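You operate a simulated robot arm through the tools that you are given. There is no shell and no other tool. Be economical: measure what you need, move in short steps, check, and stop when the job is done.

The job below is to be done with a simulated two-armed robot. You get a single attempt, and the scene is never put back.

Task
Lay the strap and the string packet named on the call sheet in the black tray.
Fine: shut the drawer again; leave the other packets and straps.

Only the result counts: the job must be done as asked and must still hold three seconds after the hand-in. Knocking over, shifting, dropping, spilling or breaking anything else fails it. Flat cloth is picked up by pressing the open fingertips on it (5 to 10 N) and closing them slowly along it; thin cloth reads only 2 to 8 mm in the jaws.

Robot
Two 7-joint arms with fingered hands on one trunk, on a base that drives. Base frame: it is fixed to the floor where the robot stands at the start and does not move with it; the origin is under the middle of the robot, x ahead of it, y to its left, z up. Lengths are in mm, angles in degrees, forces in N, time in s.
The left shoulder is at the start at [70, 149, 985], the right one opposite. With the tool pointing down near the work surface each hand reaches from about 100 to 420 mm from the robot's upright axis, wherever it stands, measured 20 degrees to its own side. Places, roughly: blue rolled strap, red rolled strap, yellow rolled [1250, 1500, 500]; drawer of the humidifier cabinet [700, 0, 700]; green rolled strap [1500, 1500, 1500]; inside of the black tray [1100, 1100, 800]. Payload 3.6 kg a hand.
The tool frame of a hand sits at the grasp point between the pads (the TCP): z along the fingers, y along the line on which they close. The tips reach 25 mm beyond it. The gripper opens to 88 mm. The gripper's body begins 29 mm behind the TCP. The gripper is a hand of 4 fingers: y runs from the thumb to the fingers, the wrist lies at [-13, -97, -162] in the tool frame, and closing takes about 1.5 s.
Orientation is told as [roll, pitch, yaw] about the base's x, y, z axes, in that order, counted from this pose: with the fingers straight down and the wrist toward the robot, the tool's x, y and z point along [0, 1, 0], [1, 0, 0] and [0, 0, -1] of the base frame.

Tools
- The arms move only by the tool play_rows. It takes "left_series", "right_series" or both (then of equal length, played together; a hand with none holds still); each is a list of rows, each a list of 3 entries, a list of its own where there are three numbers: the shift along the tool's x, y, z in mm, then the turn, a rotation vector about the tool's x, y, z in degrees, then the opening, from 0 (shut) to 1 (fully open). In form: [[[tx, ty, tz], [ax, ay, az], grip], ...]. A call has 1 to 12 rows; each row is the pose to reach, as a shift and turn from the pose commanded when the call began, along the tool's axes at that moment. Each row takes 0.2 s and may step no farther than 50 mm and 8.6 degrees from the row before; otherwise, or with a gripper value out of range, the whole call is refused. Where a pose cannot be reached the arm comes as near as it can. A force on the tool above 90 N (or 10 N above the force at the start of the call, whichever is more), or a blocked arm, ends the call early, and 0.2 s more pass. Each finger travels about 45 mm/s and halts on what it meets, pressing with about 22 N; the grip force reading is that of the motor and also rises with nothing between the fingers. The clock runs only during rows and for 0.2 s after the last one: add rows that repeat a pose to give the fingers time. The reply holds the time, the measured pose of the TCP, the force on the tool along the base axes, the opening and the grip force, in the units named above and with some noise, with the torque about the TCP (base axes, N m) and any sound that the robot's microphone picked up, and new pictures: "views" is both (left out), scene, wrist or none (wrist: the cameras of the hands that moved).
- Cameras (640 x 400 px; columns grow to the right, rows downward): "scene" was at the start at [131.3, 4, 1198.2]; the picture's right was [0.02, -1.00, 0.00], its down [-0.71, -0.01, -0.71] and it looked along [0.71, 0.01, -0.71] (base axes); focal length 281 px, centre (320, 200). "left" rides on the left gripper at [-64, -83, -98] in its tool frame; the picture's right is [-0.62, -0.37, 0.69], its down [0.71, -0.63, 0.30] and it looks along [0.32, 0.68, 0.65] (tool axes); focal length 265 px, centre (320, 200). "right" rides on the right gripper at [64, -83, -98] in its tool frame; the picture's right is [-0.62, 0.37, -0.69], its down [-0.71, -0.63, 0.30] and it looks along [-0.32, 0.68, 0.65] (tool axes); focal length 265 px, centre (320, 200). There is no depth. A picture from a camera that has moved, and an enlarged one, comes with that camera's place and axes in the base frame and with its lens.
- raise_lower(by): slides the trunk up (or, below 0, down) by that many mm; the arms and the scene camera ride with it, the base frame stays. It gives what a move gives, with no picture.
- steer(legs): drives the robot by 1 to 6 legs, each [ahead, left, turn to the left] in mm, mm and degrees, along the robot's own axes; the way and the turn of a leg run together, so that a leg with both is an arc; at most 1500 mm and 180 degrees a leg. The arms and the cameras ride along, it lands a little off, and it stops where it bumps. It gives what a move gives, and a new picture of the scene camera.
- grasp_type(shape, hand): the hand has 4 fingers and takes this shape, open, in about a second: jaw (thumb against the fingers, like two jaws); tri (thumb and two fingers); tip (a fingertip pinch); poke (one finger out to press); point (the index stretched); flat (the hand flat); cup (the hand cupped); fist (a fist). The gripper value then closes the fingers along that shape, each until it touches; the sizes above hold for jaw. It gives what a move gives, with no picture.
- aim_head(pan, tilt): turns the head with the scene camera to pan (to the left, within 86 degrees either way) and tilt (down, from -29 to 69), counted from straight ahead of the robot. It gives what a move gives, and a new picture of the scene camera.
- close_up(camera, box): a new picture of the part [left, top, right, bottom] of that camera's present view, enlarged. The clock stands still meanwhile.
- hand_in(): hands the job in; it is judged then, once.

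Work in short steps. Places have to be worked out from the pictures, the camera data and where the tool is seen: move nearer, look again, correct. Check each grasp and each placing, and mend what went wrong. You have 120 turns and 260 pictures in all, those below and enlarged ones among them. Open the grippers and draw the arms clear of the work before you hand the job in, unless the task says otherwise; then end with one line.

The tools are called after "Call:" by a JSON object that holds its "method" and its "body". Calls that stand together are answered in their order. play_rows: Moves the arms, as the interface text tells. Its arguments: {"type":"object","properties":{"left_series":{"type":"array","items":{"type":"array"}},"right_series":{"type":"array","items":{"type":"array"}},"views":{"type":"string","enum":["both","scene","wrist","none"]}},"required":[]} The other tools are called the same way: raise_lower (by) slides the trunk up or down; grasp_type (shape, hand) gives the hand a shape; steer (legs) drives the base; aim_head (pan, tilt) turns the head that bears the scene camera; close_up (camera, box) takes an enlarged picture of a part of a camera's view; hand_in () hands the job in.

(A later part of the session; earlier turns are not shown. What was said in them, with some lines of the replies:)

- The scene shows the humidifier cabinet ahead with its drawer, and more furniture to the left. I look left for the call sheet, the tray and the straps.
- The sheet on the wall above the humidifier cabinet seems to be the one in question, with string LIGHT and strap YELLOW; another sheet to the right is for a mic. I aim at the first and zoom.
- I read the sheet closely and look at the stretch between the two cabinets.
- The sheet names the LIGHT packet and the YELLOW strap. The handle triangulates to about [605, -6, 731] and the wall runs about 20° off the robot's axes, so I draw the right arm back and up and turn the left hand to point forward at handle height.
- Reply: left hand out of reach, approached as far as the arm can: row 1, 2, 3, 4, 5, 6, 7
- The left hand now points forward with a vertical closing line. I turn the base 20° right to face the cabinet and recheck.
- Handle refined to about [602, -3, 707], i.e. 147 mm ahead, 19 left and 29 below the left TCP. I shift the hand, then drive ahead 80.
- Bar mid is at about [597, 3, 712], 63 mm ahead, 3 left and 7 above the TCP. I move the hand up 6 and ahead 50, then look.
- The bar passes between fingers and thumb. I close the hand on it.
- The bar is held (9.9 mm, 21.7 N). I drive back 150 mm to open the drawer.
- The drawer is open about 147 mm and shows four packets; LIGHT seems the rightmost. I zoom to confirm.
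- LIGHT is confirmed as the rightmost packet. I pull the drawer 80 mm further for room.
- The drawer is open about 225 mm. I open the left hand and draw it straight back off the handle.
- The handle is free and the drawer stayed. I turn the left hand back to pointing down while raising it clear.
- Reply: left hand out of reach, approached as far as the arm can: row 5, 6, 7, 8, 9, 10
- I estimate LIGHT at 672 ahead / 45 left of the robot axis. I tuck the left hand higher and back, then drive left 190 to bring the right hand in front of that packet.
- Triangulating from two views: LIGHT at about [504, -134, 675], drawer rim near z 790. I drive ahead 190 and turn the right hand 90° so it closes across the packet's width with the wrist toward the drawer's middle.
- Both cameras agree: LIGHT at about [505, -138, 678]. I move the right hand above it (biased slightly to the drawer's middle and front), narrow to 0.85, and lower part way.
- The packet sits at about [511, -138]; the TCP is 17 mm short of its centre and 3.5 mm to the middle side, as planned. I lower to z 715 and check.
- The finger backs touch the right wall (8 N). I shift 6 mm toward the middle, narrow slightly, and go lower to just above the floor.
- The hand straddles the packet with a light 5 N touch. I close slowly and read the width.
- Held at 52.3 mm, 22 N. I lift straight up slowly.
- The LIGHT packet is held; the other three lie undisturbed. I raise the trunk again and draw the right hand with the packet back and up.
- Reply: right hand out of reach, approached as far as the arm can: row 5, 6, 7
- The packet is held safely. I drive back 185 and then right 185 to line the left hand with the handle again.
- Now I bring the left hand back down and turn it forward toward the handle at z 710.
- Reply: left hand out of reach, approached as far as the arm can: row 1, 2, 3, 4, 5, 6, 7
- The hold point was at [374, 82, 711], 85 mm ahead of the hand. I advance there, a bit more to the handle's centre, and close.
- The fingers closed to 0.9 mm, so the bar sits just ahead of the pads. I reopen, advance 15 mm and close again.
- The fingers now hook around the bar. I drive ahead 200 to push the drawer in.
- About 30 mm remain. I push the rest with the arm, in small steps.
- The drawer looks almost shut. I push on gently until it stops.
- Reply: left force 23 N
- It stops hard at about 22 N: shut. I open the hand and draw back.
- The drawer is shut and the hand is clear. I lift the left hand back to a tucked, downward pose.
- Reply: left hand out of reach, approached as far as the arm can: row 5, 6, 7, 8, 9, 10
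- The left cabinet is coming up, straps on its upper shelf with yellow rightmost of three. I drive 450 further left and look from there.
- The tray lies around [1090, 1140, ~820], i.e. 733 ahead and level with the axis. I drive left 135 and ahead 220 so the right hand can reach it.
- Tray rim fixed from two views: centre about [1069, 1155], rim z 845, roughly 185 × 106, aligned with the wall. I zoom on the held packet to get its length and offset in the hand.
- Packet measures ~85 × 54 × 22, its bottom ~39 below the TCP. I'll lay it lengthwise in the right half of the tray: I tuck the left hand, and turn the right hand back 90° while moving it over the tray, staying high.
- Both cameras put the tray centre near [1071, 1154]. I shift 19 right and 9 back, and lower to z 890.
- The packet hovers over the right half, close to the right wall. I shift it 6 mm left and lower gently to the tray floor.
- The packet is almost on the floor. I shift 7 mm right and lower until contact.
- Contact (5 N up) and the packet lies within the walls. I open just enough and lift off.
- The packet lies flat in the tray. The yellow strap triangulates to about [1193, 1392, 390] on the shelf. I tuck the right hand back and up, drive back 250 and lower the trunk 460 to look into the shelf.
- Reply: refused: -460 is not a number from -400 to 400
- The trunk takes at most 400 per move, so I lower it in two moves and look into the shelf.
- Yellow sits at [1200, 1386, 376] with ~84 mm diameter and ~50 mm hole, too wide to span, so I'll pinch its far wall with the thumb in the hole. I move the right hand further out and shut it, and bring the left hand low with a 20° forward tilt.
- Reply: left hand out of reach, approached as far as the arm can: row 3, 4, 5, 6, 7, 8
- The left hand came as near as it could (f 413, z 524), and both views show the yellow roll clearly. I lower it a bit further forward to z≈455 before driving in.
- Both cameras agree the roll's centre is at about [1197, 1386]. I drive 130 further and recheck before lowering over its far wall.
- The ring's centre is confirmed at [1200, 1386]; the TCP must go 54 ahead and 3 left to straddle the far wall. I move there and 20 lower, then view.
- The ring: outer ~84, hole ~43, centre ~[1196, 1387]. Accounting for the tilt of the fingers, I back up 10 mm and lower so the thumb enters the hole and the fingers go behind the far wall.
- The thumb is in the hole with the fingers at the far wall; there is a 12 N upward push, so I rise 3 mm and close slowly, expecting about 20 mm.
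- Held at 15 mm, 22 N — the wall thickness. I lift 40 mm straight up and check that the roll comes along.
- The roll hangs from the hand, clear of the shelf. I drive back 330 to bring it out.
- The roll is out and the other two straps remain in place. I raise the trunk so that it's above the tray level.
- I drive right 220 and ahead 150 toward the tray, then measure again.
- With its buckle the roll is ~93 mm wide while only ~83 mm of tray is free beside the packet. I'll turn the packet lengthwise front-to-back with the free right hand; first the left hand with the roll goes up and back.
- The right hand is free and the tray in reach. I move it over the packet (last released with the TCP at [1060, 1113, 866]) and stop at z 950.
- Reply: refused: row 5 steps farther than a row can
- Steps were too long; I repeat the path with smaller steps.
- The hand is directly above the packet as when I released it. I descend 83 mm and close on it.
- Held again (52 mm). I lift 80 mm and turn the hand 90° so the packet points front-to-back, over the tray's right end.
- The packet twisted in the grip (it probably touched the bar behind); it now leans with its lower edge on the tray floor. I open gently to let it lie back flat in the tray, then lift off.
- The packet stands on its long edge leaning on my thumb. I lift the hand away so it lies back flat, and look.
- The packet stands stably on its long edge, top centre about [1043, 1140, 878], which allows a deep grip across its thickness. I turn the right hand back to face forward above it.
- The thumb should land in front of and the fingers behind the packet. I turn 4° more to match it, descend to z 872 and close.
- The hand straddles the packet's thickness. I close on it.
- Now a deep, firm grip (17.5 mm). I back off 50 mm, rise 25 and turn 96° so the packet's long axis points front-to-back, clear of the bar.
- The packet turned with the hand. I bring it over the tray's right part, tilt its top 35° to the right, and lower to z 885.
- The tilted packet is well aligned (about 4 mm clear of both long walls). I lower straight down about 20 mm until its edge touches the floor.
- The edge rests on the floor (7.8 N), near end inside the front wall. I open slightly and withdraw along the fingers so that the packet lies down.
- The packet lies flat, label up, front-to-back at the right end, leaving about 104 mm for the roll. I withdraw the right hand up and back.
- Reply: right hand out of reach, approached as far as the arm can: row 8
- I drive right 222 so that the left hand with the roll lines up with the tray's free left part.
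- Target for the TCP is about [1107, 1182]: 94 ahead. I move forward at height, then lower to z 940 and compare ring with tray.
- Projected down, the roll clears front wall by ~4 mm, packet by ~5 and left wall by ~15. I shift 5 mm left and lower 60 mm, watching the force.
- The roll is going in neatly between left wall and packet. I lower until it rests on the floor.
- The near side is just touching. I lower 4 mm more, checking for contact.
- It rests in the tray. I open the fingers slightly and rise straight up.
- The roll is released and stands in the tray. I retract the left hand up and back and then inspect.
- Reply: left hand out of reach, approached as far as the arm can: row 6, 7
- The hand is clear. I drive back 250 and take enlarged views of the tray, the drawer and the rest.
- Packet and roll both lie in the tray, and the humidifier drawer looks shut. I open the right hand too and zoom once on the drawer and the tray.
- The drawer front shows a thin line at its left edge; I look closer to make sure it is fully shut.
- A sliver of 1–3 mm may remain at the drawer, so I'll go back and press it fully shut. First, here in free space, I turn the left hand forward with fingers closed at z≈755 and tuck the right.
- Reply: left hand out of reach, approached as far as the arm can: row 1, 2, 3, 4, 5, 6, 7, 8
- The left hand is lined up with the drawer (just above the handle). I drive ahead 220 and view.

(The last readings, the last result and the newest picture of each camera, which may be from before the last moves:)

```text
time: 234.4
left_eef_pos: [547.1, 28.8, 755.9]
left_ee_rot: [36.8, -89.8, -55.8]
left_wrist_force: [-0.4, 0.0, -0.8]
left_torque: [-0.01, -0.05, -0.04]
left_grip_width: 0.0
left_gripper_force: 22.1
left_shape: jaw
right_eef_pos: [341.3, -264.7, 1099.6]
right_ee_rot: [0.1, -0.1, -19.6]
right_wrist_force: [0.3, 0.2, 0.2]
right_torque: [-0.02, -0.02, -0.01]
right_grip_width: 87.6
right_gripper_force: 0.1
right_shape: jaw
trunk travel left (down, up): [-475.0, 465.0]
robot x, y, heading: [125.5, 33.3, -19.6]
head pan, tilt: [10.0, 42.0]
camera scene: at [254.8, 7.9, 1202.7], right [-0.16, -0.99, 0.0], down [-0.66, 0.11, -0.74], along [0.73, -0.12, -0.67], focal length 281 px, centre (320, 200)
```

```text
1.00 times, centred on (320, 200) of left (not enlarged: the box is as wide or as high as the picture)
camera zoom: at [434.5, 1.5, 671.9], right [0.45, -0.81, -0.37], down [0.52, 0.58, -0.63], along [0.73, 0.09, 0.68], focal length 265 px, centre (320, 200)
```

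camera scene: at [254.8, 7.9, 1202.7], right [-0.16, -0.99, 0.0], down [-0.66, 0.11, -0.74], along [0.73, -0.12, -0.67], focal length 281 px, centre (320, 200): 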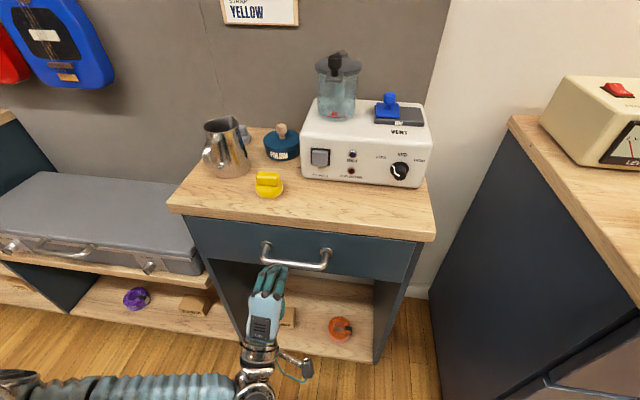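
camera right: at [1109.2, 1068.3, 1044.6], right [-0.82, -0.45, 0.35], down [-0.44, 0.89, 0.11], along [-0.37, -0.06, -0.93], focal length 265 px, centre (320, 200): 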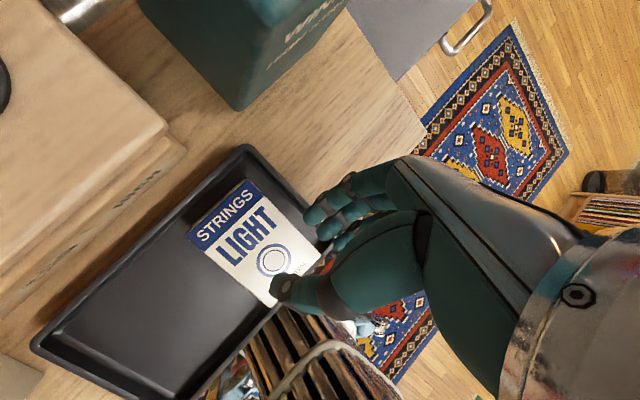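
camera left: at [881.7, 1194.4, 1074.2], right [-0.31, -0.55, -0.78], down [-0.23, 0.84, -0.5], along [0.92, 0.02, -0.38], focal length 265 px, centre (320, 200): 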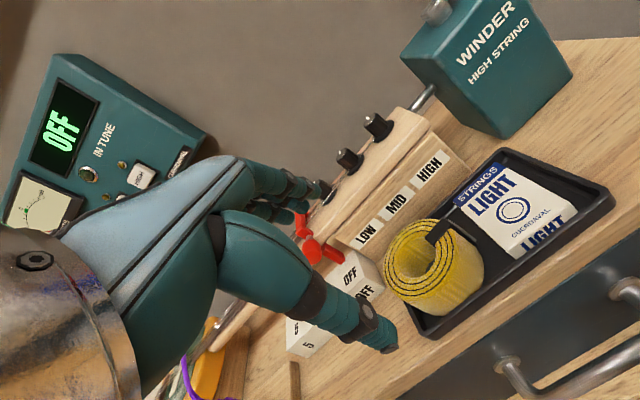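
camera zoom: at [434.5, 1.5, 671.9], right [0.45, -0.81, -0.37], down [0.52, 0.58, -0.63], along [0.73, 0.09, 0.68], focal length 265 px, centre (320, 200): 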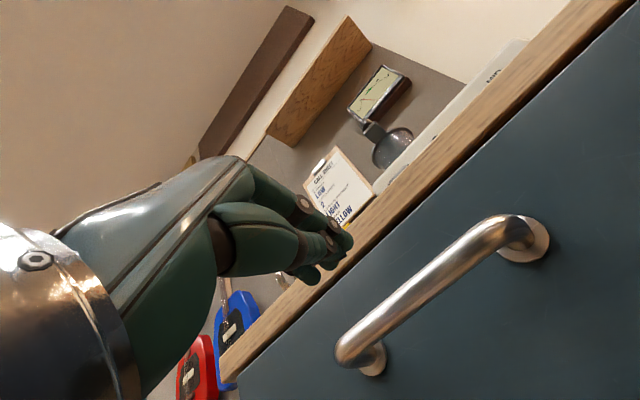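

The projected fingertip hits the drawer front between bar and counter. I lower 8 mm and advance until it presses on the front.

Call:
{"method": "play_rows", "body": {"left_series": [[[0, -8, 20], [0, 0, 0], 0], [[0, -8, 40], [0, 0, 0], 0], [[0, -8, 55], [0, 0, 0], 0], [[0, -8, 64], [0, 0, 0], 0]]}}

```text
time: 235.4
left_eef_pos: [607.7, 7.5, 747.2]
left_ee_rot: [41.2, -89.6, -60.4]
left_wrist_force: [0.0, 0.9, 0.8]
left_torque: [0.02, 0.02, 0.02]
left_grip_width: 0.0
left_gripper_force: 22.0
left_shape: jaw
right_eef_pos: [341.8, -264.9, 1100.6]
right_ee_rot: [0.2, -0.1, -19.6]
right_wrist_force: [0.1, -0.4, -0.4]
right_torque: [0.03, -0.01, -0.03]
right_grip_width: 87.7
right_gripper_force: 0.1
right_shape: jaw
trunk travel left (down, up): [-475.0, 465.0]
robot x, y, heading: [126.9, 37.7, -19.7]
head pan, tilt: [10.0, 42.0]
camera scene: at [254.9, 7.6, 1202.6], right [-0.16, -0.99, 0.0], down [-0.66, 0.11, -0.74], along [0.73, -0.12, -0.67], focal length 281 px, centre (320, 200)
camera left: at [495.4, -20.2, 664.2], right [0.45, -0.81, -0.37], down [0.52, 0.58, -0.63], along [0.73, 0.09, 0.68], focal length 265 px, centre (320, 200)
```

scene: 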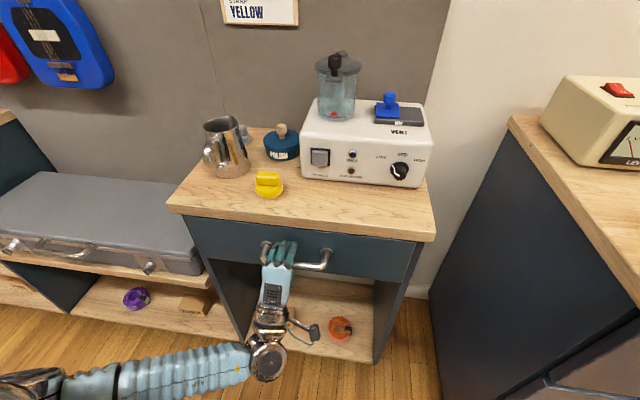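
left: 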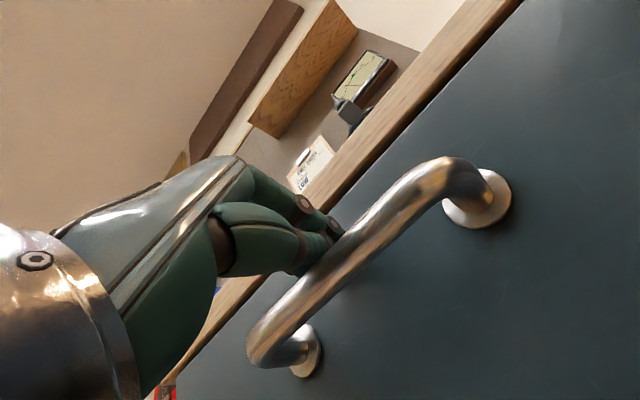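

Fingers pass above the bar, almost at the front. I advance in small steps to press it.

Call:
{"method": "play_rows", "body": {"left_series": [[[0, 0, 4], [0, 0, 0], 0], [[0, 0, 8], [0, 0, 0], 0], [[0, 0, 12], [0, 0, 0], 0], [[0, 0, 16], [0, 0, 0], 0], [[0, 0, 20], [0, 0, 0], 0]], "views": "wrist"}}

```text
time: 236.6
left_eef_pos: [614.0, 4.6, 748.3]
left_ee_rot: [176.4, -89.7, 164.1]
left_wrist_force: [-77.9, 39.7, -1.0]
left_torque: [0.0, 0.05, 0.28]
left_grip_width: 0.0
left_gripper_force: 22.1
left_shape: jaw
right_eef_pos: [329.5, -259.0, 1105.9]
right_ee_rot: [0.1, -0.9, -19.7]
right_wrist_force: [-0.5, -0.2, -0.5]
right_torque: [0.01, 0.05, -0.03]
right_grip_width: 87.6
right_gripper_force: 0.1
right_shape: jaw
trunk travel left (down, up): [-475.0, 465.0]
robot x, y, heading: [121.3, 38.0, -19.6]
head pan, tilt: [10.0, 42.0]
camera left: at [501.4, -22.4, 664.6], right [0.45, -0.82, -0.36], down [0.53, 0.57, -0.63], along [0.72, 0.09, 0.69], focal length 265 px, centre (320, 200)
```

left: 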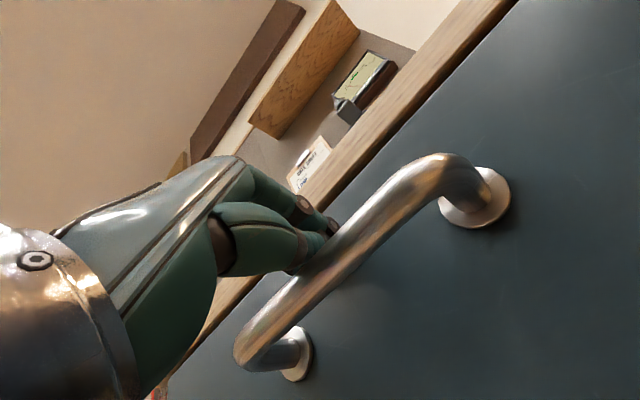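

Pressed with 87 N against a hard stop: the drawer is fully shut. I draw the hand straight back.

Call:
{"method": "play_rows", "body": {"left_series": [[[0, 1, -15], [0, 0, 0], 0], [[0, 2, -30], [0, 0, 0], 0], [[0, 2, -60], [0, 0, 0], 0], [[0, 2, -95], [0, 0, 0], 0.3], [[0, 2, -120], [0, 0, 0], 0.7], [[0, 2, -120], [0, 0, 0], 1], [[0, 2, -120], [0, 0, 0], 1], [[0, 2, -120], [0, 0, 0], 1], [[0, 2, -120], [0, 0, 0], 1]], "views": "none"}}

Call:
{"method": "steer", "body": {"legs": [[-250, 0, 0]]}}

Call:
{"method": "aim_head", "body": {"pan": 50, "tilt": 22}}

Call:
{"method": "close_up", "body": {"camera": "scene", "box": [180, 60, 440, 240]}}

```text
time: 238.6
left_eef_pos: [514.9, 40.6, 747.9]
left_ee_rot: [42.5, -89.8, -61.7]
left_wrist_force: [-0.3, 0.0, 0.4]
left_torque: [0.01, -0.01, 0.0]
left_grip_width: 87.5
left_gripper_force: 0.0
left_shape: jaw
right_eef_pos: [340.6, -265.9, 1101.8]
right_ee_rot: [0.3, -0.3, -19.6]
right_wrist_force: [-0.1, 0.5, 0.7]
right_torque: [-0.02, 0.01, -0.01]
right_grip_width: 87.8
right_gripper_force: 0.0
right_shape: jaw
trunk travel left (down, up): [-475.0, 465.0]
robot x, y, heading: [127.3, 34.1, -19.4]
head pan, tilt: [10.0, 42.0]
```

```text
time: 242.4
left_eef_pos: [277.3, 125.3, 749.0]
left_ee_rot: [37.4, -89.8, -56.5]
left_wrist_force: [0.3, 0.7, 0.3]
left_torque: [-0.01, -0.02, 0.0]
left_grip_width: 87.6
left_gripper_force: 0.0
left_shape: jaw
right_eef_pos: [102.9, -180.6, 1102.0]
right_ee_rot: [0.2, 0.0, -19.7]
right_wrist_force: [-0.6, 0.6, -0.4]
right_torque: [-0.01, 0.04, -0.01]
right_grip_width: 87.7
right_gripper_force: 0.0
right_shape: jaw
trunk travel left (down, up): [-475.0, 465.0]
robot x, y, heading: [-117.8, 120.7, -19.7]
head pan, tilt: [10.0, 42.0]
camera scene: at [14.6, 92.6, 1202.7], right [-0.16, -0.99, 0.0], down [-0.66, 0.11, -0.74], along [0.73, -0.12, -0.67], focal length 281 px, centre (320, 200)
```

scene: 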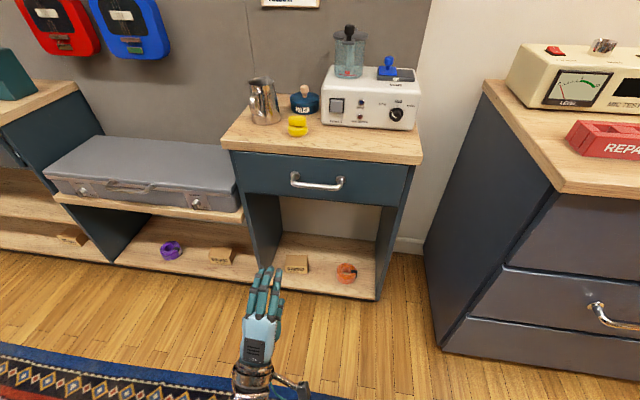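

```text
time: 243.5
left_eef_pos: [277.2, 124.5, 749.8]
left_ee_rot: [37.2, -89.8, -56.5]
left_wrist_force: [-0.6, 0.0, 0.0]
left_torque: [0.02, 0.01, 0.03]
left_grip_width: 87.3
left_gripper_force: 0.0
left_shape: jaw
right_eef_pos: [103.6, -181.1, 1100.4]
right_ee_rot: [0.3, -0.2, -19.7]
right_wrist_force: [-0.2, -0.7, 0.4]
right_torque: [0.01, 0.0, 0.01]
right_grip_width: 87.7
right_gripper_force: 0.0
right_shape: jaw
trunk travel left (down, up): [-475.0, 465.0]
robot x, y, heading: [-115.7, 121.2, -19.4]
head pan, tilt: [50.0, 22.0]
camera scene: at [12.3, 153.3, 1233.7], right [0.51, -0.86, 0.0], down [-0.32, -0.19, -0.93], along [0.8, 0.47, -0.38], focal length 281 px, centre (320, 200)
```

scene: 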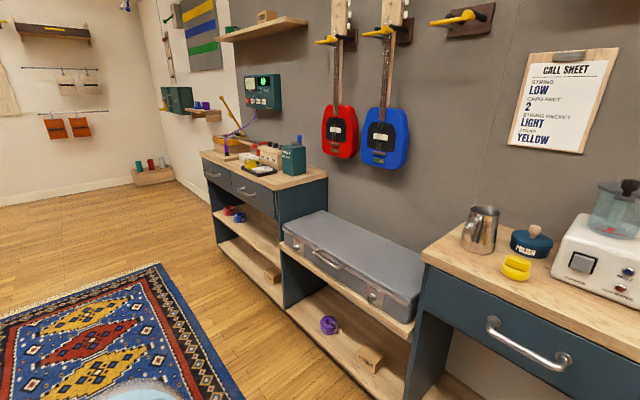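

```text
2.22 times, centred on (310, 150) of scene
camera zoom: at [12.3, 153.3, 1233.7], right [0.51, -0.86, 0.0], down [-0.32, -0.19, -0.93], along [0.8, 0.47, -0.38], focal length 624 px, centre (342, 311)
```

zoom: 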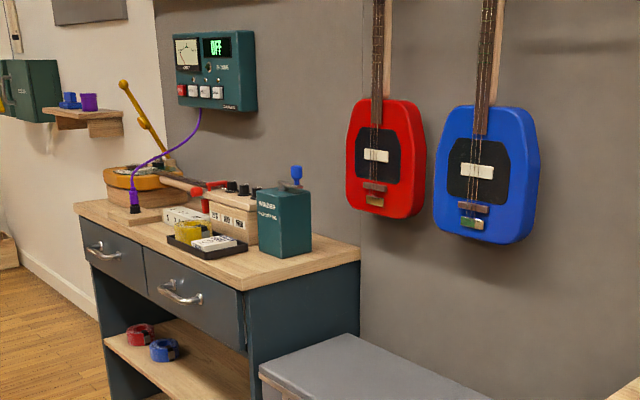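

The LIGHT packet and the yellow strap lie in the tray, the drawer is shut, the other straps stand in place, and both hands are open and clear. I hand in.

Call:
{"method": "hand_in", "body": {}}

```text
The job is handed in.
```

The LIGHT string packet and the yellow strap are both lying in the black tray, the humidifier drawer is shut, and the other packets and straps were left alone. While being turned, the packet twisted in the grip and possibly touched the wooden block behind the tray; I re-laid it flat and nothing looked moved.
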